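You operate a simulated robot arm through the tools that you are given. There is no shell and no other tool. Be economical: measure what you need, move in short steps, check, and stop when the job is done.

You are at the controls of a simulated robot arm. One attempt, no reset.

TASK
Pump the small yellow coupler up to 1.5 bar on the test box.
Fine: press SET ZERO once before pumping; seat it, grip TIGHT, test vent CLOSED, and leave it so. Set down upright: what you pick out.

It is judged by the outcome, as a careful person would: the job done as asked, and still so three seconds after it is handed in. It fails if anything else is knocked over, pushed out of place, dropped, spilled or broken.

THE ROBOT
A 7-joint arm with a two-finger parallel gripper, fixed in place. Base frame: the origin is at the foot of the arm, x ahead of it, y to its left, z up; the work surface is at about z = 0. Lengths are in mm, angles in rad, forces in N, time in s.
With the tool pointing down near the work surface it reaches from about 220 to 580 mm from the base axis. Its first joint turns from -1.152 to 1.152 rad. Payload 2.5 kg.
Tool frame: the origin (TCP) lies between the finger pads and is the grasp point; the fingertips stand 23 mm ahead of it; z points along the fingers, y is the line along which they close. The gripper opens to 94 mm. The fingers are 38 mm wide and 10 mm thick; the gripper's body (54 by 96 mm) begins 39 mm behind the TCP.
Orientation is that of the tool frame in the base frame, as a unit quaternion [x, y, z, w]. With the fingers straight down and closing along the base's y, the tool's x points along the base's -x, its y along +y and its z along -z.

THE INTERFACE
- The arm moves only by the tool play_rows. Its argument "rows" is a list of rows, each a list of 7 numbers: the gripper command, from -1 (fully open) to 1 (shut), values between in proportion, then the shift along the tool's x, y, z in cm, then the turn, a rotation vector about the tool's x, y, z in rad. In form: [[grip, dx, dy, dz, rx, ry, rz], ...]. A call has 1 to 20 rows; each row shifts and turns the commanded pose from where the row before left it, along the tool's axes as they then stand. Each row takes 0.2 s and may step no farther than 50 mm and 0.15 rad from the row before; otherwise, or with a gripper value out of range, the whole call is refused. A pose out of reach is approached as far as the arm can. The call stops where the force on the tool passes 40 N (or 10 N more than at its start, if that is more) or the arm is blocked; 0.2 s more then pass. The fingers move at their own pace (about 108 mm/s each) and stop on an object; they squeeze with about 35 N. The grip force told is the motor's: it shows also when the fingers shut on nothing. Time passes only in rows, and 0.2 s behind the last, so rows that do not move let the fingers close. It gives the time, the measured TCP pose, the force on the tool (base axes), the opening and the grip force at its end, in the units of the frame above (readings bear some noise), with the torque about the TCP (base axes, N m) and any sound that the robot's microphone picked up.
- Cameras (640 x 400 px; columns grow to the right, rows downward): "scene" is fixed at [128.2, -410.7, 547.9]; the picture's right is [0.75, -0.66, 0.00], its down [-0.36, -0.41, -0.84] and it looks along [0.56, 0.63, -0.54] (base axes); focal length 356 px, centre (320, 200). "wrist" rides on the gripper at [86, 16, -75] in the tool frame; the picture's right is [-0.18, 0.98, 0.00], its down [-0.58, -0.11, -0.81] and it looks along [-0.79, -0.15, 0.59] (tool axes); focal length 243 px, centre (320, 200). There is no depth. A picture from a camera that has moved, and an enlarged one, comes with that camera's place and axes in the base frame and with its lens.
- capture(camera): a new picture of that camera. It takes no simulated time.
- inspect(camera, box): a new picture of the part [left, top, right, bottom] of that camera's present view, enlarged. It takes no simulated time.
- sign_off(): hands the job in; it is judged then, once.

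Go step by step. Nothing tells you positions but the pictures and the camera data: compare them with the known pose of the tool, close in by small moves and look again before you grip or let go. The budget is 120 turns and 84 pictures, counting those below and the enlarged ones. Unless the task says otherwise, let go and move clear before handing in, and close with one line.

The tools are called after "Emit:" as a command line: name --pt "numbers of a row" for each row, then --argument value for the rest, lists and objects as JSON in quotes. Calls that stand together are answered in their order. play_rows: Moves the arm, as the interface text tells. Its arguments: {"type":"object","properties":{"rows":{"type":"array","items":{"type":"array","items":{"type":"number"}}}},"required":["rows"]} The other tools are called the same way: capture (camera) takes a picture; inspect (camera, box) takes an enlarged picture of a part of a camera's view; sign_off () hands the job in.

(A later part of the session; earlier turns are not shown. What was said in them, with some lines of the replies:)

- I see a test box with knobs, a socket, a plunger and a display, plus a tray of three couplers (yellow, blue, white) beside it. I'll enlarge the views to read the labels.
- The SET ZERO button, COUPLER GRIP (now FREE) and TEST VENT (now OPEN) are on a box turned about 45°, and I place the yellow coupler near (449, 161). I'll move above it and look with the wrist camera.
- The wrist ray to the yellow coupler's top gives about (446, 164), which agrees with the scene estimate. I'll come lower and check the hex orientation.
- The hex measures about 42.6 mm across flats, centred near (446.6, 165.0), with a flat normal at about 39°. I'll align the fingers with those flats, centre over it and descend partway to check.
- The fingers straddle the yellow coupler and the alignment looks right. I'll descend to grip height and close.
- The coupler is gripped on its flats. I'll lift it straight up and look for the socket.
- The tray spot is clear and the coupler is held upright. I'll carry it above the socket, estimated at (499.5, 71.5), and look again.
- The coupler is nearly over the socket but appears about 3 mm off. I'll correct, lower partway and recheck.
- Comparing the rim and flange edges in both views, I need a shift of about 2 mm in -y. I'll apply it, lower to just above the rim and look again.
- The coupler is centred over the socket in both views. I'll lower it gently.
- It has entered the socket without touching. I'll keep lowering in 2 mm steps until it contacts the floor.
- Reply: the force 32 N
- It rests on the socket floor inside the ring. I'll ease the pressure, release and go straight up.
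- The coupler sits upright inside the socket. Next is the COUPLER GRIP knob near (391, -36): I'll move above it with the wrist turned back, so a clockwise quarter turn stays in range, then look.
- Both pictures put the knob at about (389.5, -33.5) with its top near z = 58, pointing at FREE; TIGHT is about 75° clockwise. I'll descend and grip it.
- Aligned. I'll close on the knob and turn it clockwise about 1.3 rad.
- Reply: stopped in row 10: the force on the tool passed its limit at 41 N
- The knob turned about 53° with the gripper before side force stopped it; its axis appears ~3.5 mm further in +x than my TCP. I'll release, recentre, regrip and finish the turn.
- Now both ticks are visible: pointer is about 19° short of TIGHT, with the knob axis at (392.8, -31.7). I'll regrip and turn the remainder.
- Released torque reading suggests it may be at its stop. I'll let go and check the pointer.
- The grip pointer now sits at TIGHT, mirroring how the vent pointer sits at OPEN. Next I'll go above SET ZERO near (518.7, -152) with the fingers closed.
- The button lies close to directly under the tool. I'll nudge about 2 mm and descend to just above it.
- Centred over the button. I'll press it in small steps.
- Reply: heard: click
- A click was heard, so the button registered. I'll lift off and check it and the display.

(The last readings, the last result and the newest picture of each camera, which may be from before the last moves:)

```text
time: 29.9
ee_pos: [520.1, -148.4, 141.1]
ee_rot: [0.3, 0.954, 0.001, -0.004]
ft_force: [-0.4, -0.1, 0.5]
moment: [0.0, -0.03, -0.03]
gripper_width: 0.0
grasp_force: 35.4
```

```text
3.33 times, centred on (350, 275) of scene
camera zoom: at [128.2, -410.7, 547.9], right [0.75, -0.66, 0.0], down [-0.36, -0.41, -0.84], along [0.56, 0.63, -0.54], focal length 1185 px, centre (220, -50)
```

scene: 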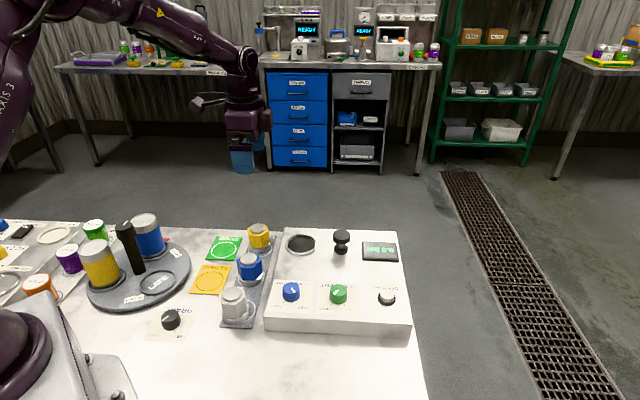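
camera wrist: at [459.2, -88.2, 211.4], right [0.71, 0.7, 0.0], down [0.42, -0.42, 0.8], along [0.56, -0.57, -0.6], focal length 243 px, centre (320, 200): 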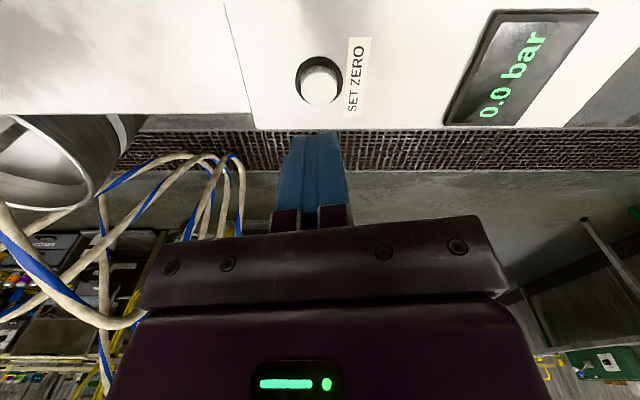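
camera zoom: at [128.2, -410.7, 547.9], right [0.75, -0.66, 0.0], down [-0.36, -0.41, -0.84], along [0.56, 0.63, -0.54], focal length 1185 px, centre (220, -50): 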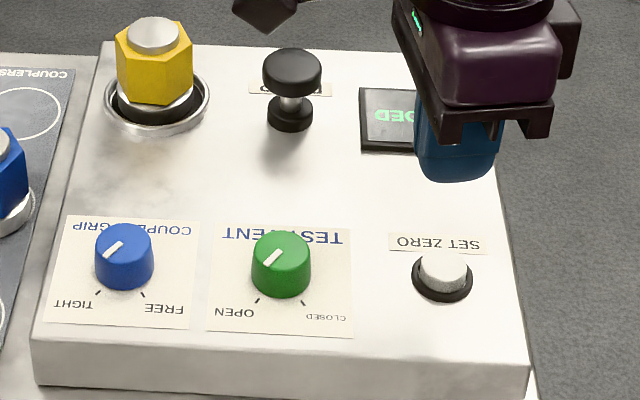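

The display shows "…OED" (ZEROED). Now to the TEST VENT knob near (452.3, -93), which must turn counter-clockwise about 75° to CLOSED.

Emit:
play_rows --pt "-0.2 4.37 0.34 0 0 0 0" --pt "-0.2 4.37 0.34 0 0 0 0" --pt "-0.2 0 0 2 0 0 0" --pt "-0.2 0 0 0 0 0 0"

Emit:
capture --camera "wrist"

Emit:
inspect --camera "scene" --box '[270, 215, 430, 335]'

```text
time: 30.9
ee_pos: [451.0, -93.9, 120.9]
ee_rot: [0.299, 0.954, 0.001, -0.003]
ft_force: [-1.1, -0.1, 0.2]
moment: [-0.03, -0.01, -0.01]
gripper_width: 56.4
grasp_force: 0.1
```

```text
40 pictures are left
camera wrist: at [390.2, -30.5, 197.6], right [0.71, 0.7, 0.0], down [0.42, -0.42, 0.8], along [0.56, -0.57, -0.6], focal length 243 px, centre (320, 200)
```

wrist: 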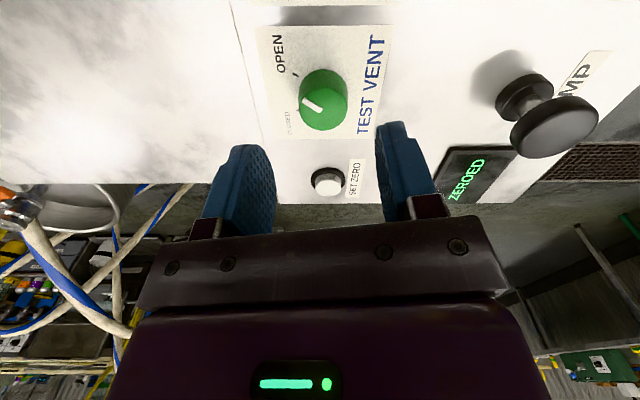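

```text
3.33 times, centred on (350, 275) of scene
camera zoom: at [128.2, -410.7, 547.9], right [0.75, -0.66, 0.0], down [-0.36, -0.41, -0.84], along [0.56, 0.63, -0.54], focal length 1185 px, centre (220, -50)
```

zoom: 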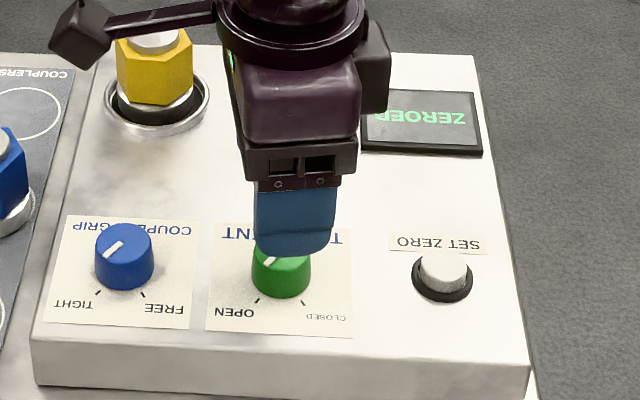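

The display confirms ZEROED. A small correction to (453, -92), then descend, and check before gripping.

Emit:
play_rows --pt "-0.2 -0.06 0.27 2.4 0 0 0" --pt "-0.2 0 0 2 0 0 0" --pt "-0.2 0 0 1 0 0 0" --pt "-0.2 0 0 0 0 0 0"

Emit:
inspect --camera "wrist" --box '[220, 40, 420, 240]'

```text
time: 31.9
ee_pos: [453.4, -93.4, 68.2]
ee_rot: [0.299, 0.954, 0.0, -0.003]
ft_force: [0.5, 0.2, 0.4]
moment: [0.01, -0.03, -0.02]
gripper_width: 56.4
grasp_force: 0.0
```

```text
2.00 times, centred on (320, 140) of wrist
camera zoom: at [392.1, -30.0, 144.3], right [0.71, 0.7, 0.0], down [0.42, -0.42, 0.8], along [0.56, -0.57, -0.6], focal length 485 px, centre (320, 320)
```

zoom: 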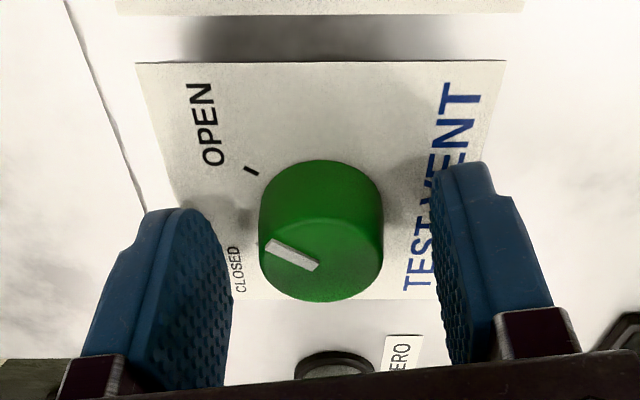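

The view matches the well-centred grip on the first knob. I'll close and turn counter-clockwise.

Emit:
play_rows --pt "-0.2 0 0.09 0 0 0 0" --pt "1 0 0 0 0 0 0" --pt "1 0 0 0 0 0 0" --pt "1 0 0 0 0 0 -0.1" --pt "1 0 0 0 0 0 -0.1" --pt "1 0 0 0 0 0 -0.1" --pt "1 0 0 0 0 0 -0.1" --pt "1 0 0 0 0 0 -0.1" --pt "1 0 0 0 0 0 -0.1" --pt "1 0 0 0 0 0 -0.1" --pt "1 0 0 0 0 0 -0.1" --pt "1 0 0 0 0 0 -0.1" --pt "1 0 0 0 0 0 -0.1" --pt "1 0 0 0 0 0 -0.1" --pt "1 0 0 0 0 0 -0.1" --pt "1 0 0 0 0 0 -0.1" --pt "1 0 0 0 0 0 0"

Emit:
inspect --camera "wrist" --box '[220, 40, 420, 240]'

```text
time: 35.5
ee_pos: [453.1, -95.0, 69.2]
ee_rot: [-0.339, 0.941, 0.001, -0.002]
ft_force: [8.0, -18.5, 6.5]
moment: [-0.36, 0.03, -0.86]
gripper_width: 32.0
grasp_force: 45.7
```

```text
2.00 times, centred on (320, 140) of wrist
camera zoom: at [375.9, -136.4, 144.9], right [-0.48, 0.88, 0.0], down [0.52, 0.29, 0.8], along [0.7, 0.39, -0.59], focal length 485 px, centre (320, 320)
```

zoom: 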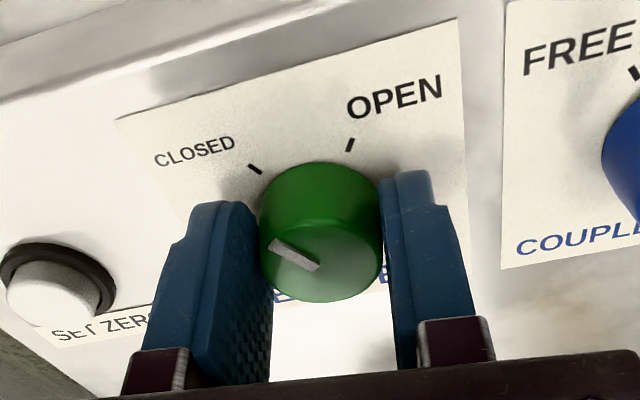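

It turned about 74° and now resists, so it is likely at the CLOSED stop. I'll release, lift and check.

Emit:
play_rows --pt "-0.2 0 0 0 0 0 0" --pt "-0.2 0 0 0 0 0 0" --pt "-0.2 0 0 -3 0 0 0" --pt "-0.2 0 0 -4 0 0 0" --pt "-0.2 0 0 -4 0 0 0" --pt "-0.2 0 0 0 0 0 0"

Emit:
inspect --camera "wrist" --box '[220, 0, 420, 200]'

Emit:
inspect --camera "scene" --box '[270, 215, 430, 335]'

```text
time: 36.9
ee_pos: [453.7, -92.7, 179.2]
ee_rot: [-0.339, 0.941, 0.003, -0.003]
ft_force: [0.5, -0.4, 0.0]
moment: [0.01, -0.01, -0.01]
gripper_width: 56.4
grasp_force: 0.1
```

```text
2.00 times, centred on (320, 100) of wrist
camera zoom: at [377.2, -135.8, 255.1], right [-0.49, 0.87, 0.01], down [0.52, 0.28, 0.8], along [0.7, 0.39, -0.59], focal length 485 px, centre (320, 400)
```

zoom: 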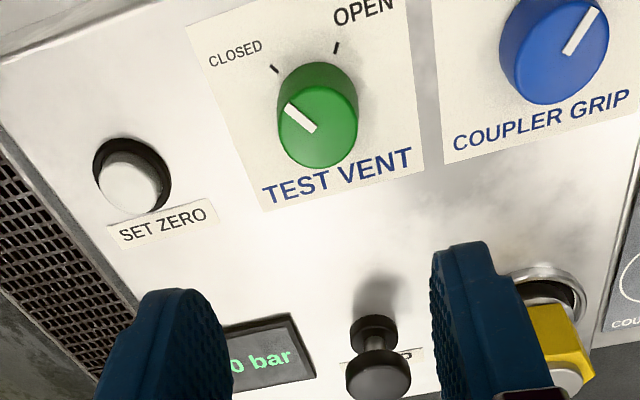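

```text
3.33 times, centred on (350, 275) of scene
camera zoom: at [128.2, -410.7, 547.9], right [0.75, -0.66, 0.0], down [-0.36, -0.41, -0.84], along [0.56, 0.63, -0.54], focal length 1185 px, centre (220, -50)
```

zoom: 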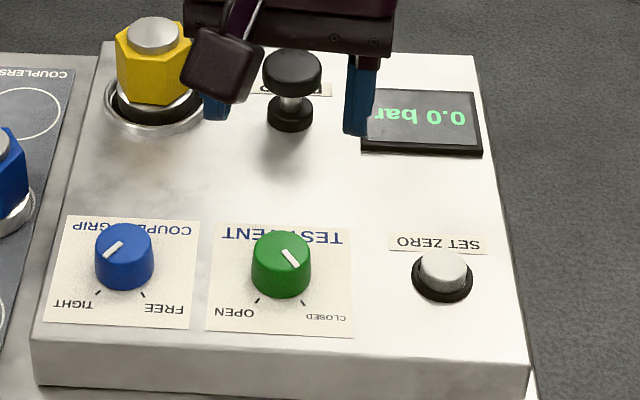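

Vent is at CLOSED, grip at TIGHT, display 0.0 bar. Next I'll close the fingers and go above the pump plunger, near (548, -2) with its top at about z = 85.

Emit:
play_rows --pt "0.5 -4.34 0.32 0 0 0 0" --pt "1 -4.34 0.32 0 0 0 0" --pt "1 -4.34 0.32 0 0 0 0" --pt "1 0 0 2 0 0 0" --pt "1 0 0 2 0 0 0" --pt "1 0 0 0 0 0 0"

Emit:
capture --camera "wrist"

Emit:
inspect --camera "scene" --box '[270, 195, 430, 315]'

```text
time: 38.3
ee_pos: [548.3, -1.9, 137.1]
ee_rot: [-0.34, 0.94, 0.003, -0.001]
ft_force: [0.1, -0.6, -0.3]
moment: [-0.01, 0.01, -0.01]
gripper_width: 0.0
grasp_force: 34.9
```

```text
34 pictures are left
camera wrist: at [470.7, -44.9, 212.1], right [-0.49, 0.87, 0.01], down [0.52, 0.28, 0.8], along [0.7, 0.39, -0.59], focal length 243 px, centre (320, 200)
```

wrist: 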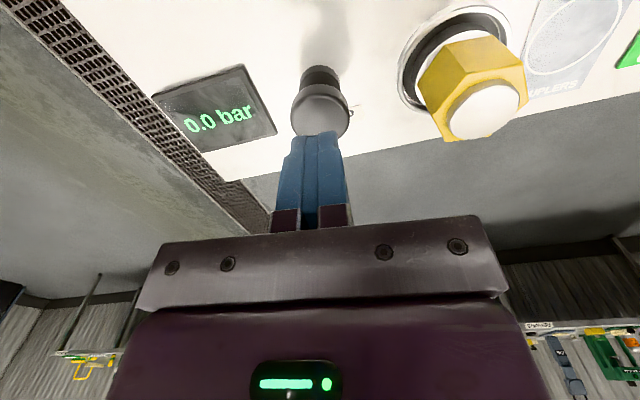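

```text
3.33 times, centred on (350, 255) of scene
camera zoom: at [128.3, -410.7, 547.9], right [0.75, -0.66, 0.0], down [-0.36, -0.41, -0.84], along [0.56, 0.63, -0.54], focal length 1185 px, centre (220, 17)
```

zoom: 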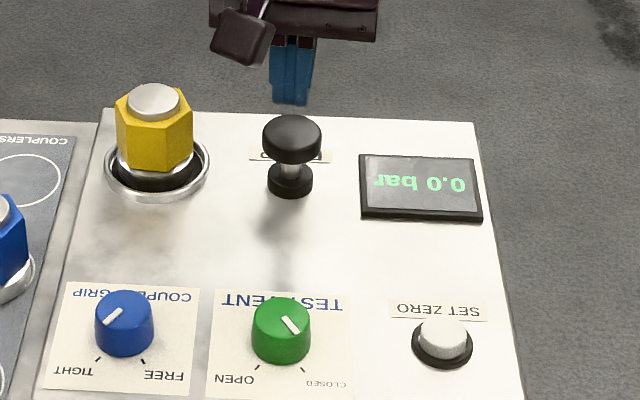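

Aligned over the plunger with the display visible. I'll descend and make a first stroke, watching force.

Emit:
play_rows --pt "1 0 0 2.5 0 0 0" --pt "1 0 0 0.5 0 0 0" --pt "1 0 0 0.5 0 0 0" --pt "1 0 0 0.5 0 0 0"

Emit:
inspect --camera "scene" --box '[270, 195, 430, 315]'

```text
time: 39.3
ee_pos: [547.0, -2.0, 98.3]
ee_rot: [-0.339, 0.941, 0.002, -0.001]
ft_force: [1.0, -0.8, 2.7]
moment: [0.03, -0.04, 0.0]
gripper_width: 0.0
grasp_force: 35.3
```

```text
3.33 times, centred on (350, 255) of scene
camera zoom: at [128.2, -410.7, 547.9], right [0.75, -0.66, 0.0], down [-0.36, -0.41, -0.84], along [0.56, 0.63, -0.54], focal length 1185 px, centre (220, 17)
```

zoom: 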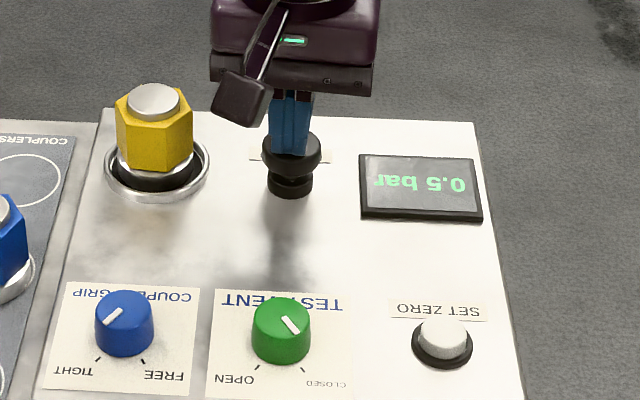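

It reads 0.5 bar partway down. I'll lift off and see whether it holds.

Emit:
play_rows --pt "1 0 0 -1.5 0 0 0" --pt "1 0 0 -0.7 0 0 0" --pt "1 0 0 0 0 0 0" --pt "1 0 0 0 0 0 0" --pt "1 0 0 0 0 0 0"

Emit:
inspect --camera "scene" --box '[270, 195, 430, 315]'

```text
time: 40.5
ee_pos: [546.8, -3.1, 121.0]
ee_rot: [-0.339, 0.941, 0.003, -0.002]
ft_force: [0.0, 0.0, -0.7]
moment: [0.0, 0.01, 0.02]
gripper_width: 0.0
grasp_force: 35.1
```

```text
3.33 times, centred on (350, 255) of scene
camera zoom: at [128.2, -410.7, 547.9], right [0.75, -0.66, 0.0], down [-0.36, -0.41, -0.84], along [0.56, 0.63, -0.54], focal length 1185 px, centre (220, 17)
```

zoom: 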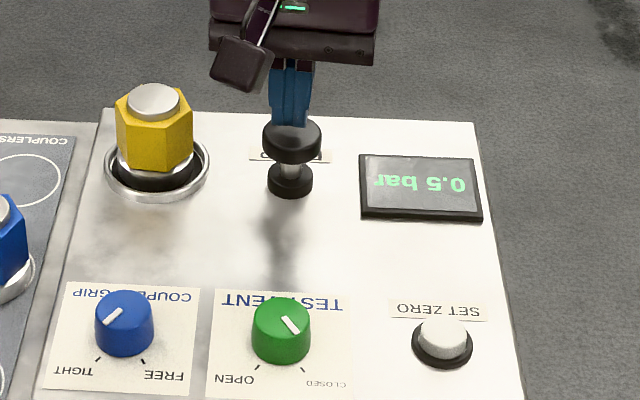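

Holds at 0.5 bar and the plunger sprang back. Second stroke, same depth.

Emit:
play_rows --pt "1 0 0 0.8 0 0 0" --pt "1 0 0 0.5 0 0 0" --pt "1 0 0 0.5 0 0 0" --pt "1 0 0 0.5 0 0 0" --pt "1 0 0 -1.5 0 0 0" --pt "1 0 0 -0.8 0 0 0" --pt "1 0 0 0 0 0 0" --pt "1 0 0 0 0 0 0"

Emit:
inspect --camera "scene" --box '[270, 195, 430, 315]'

```text
time: 42.3
ee_pos: [544.7, -3.2, 120.8]
ee_rot: [-0.339, 0.941, 0.003, -0.002]
ft_force: [-0.1, -0.5, -0.4]
moment: [-0.03, -0.03, 0.02]
gripper_width: 0.0
grasp_force: 35.5
```

```text
3.33 times, centred on (350, 255) of scene
camera zoom: at [128.2, -410.7, 547.9], right [0.75, -0.66, 0.0], down [-0.36, -0.41, -0.84], along [0.56, 0.63, -0.54], focal length 1185 px, centre (220, 17)
```

zoom: 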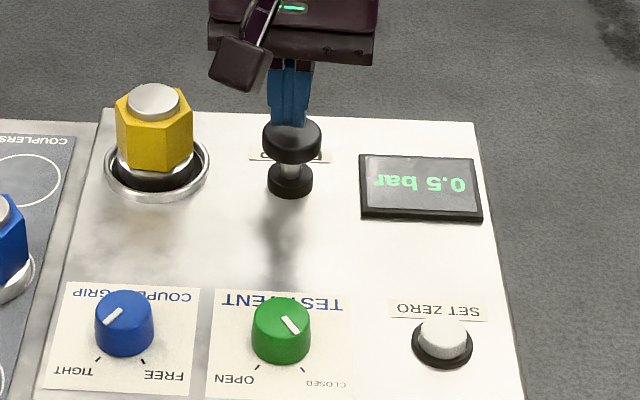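

Still 0.5; that quick stroke probably did not reach full depth. I'll repeat with a dwell at the bottom and read before lifting.

Emit:
play_rows --pt "1 0 0 0.8 0 0 0" --pt "1 0 0 0.5 0 0 0" --pt "1 0 0 0.5 0 0 0" --pt "1 0 0 0.5 0 0 0" --pt "1 0 0 0 0 0 0"

Emit:
inspect --camera "scene" --box '[340, 230, 420, 290]'

```text
time: 43.5
ee_pos: [546.6, -2.0, 98.1]
ee_rot: [-0.339, 0.941, 0.003, -0.003]
ft_force: [-1.1, 1.3, 3.2]
moment: [0.04, -0.04, 0.03]
gripper_width: 0.0
grasp_force: 35.0
```

```text
6.67 times, centred on (380, 260) of scene
camera zoom: at [128.2, -410.7, 547.9], right [0.75, -0.66, 0.0], down [-0.36, -0.41, -0.84], along [0.56, 0.63, -0.54], focal length 2370 px, centre (-80, -200)
```

zoom: 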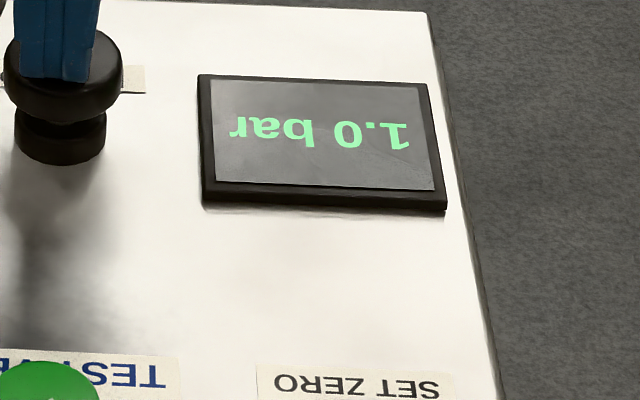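

1.0 bar now. I'll lift off fully, then do one more stroke with a dwell.

Emit:
play_rows --pt "1 0 0 -1.5 0 0 0" --pt "1 0 0 -0.8 0 0 0" --pt "1 0 0 0 0 0 0" --pt "1 0 0 0 0 0 0" --pt "1 0 0 0.8 0 0 0" --pt "1 0 0 0.5 0 0 0" --pt "1 0 0 0.5 0 0 0" --pt "1 0 0 0.5 0 0 0" --pt "1 0 0 0 0 0 0"

Emit:
inspect --camera "scene" --box '[340, 230, 420, 290]'

```text
time: 45.5
ee_pos: [547.8, -1.9, 95.9]
ee_rot: [-0.34, 0.941, 0.003, -0.002]
ft_force: [-2.2, 1.6, 2.3]
moment: [0.05, 0.0, 0.03]
gripper_width: 0.0
grasp_force: 34.7
```

```text
6.67 times, centred on (380, 260) of scene
camera zoom: at [128.2, -410.7, 547.9], right [0.75, -0.66, 0.0], down [-0.36, -0.41, -0.84], along [0.56, 0.63, -0.54], focal length 2370 px, centre (-80, -200)
```

zoom: 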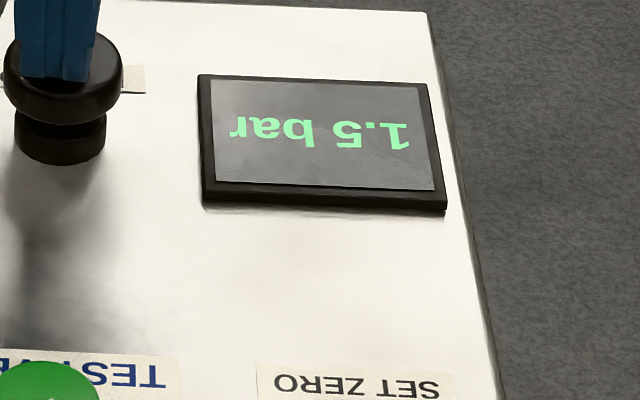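

1.5 bar reached. I'll lift well clear, wait a few seconds and confirm it holds.

Emit:
play_rows --pt "1 0 0 -2 0 0 0" --pt "1 0 0 -3 0 0 0" --pt "1 0 0 -4 0 0 0" --pt "1 0 0 -4 0 0 0" --pt "1 0 0 0 0 0 0" --pt "1 0 0 0 0 0 0" --pt "1 0 0 0 0 0 0" --pt "1 0 0 0 0 0 0" --pt "1 0 0 0 0 0 0" --pt "1 0 0 0 0 0 0" --pt "1 0 0 0 0 0 0" --pt "1 0 0 0 0 0 0" --pt "1 0 0 0 0 0 0" --pt "1 0 0 0 0 0 0" --pt "1 0 0 0 0 0 0" --pt "1 0 0 0 0 0 0"

Emit:
inspect --camera "scene" --box '[190, 205, 430, 355]'

Emit:
capture --camera "scene"

```text
time: 48.9
ee_pos: [548.4, -3.7, 228.3]
ee_rot: [-0.34, 0.941, 0.003, -0.002]
ft_force: [0.4, -0.4, 0.2]
moment: [-0.02, -0.01, 0.0]
gripper_width: 0.0
grasp_force: 35.5
```

```text
2.67 times, centred on (310, 280) of scene
camera zoom: at [128.2, -410.7, 547.9], right [0.75, -0.66, 0.0], down [-0.36, -0.41, -0.84], along [0.56, 0.63, -0.54], focal length 948 px, centre (347, -13)
```

zoom: 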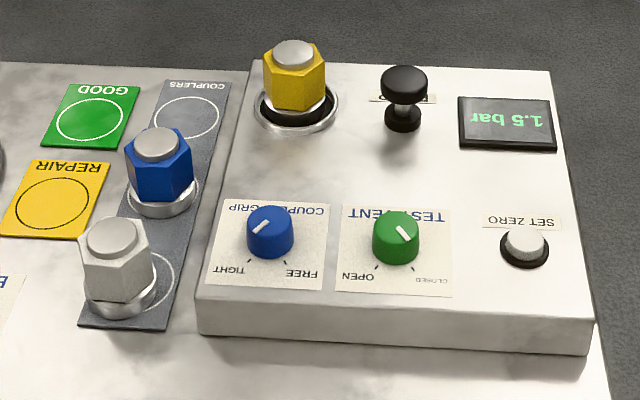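

```text
26 pictures are left
```

scene: 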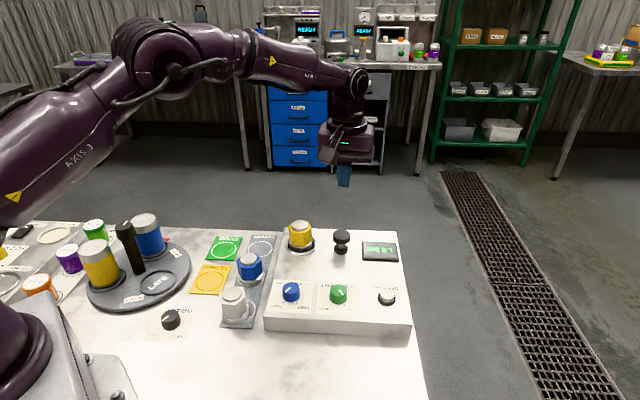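

The display holds 1.5 bar after about three seconds. The coupler is seated upright, grip TIGHT, vent CLOSED, nothing else is disturbed, and the arm is clear, so I'm handing it in.

Emit:
sign_off

```text
The job is handed in.
```

The yellow coupler is seated in the test box and pumped to 1.5 bar, with SET ZERO pressed once first, grip left TIGHT and test vent left CLOSED.
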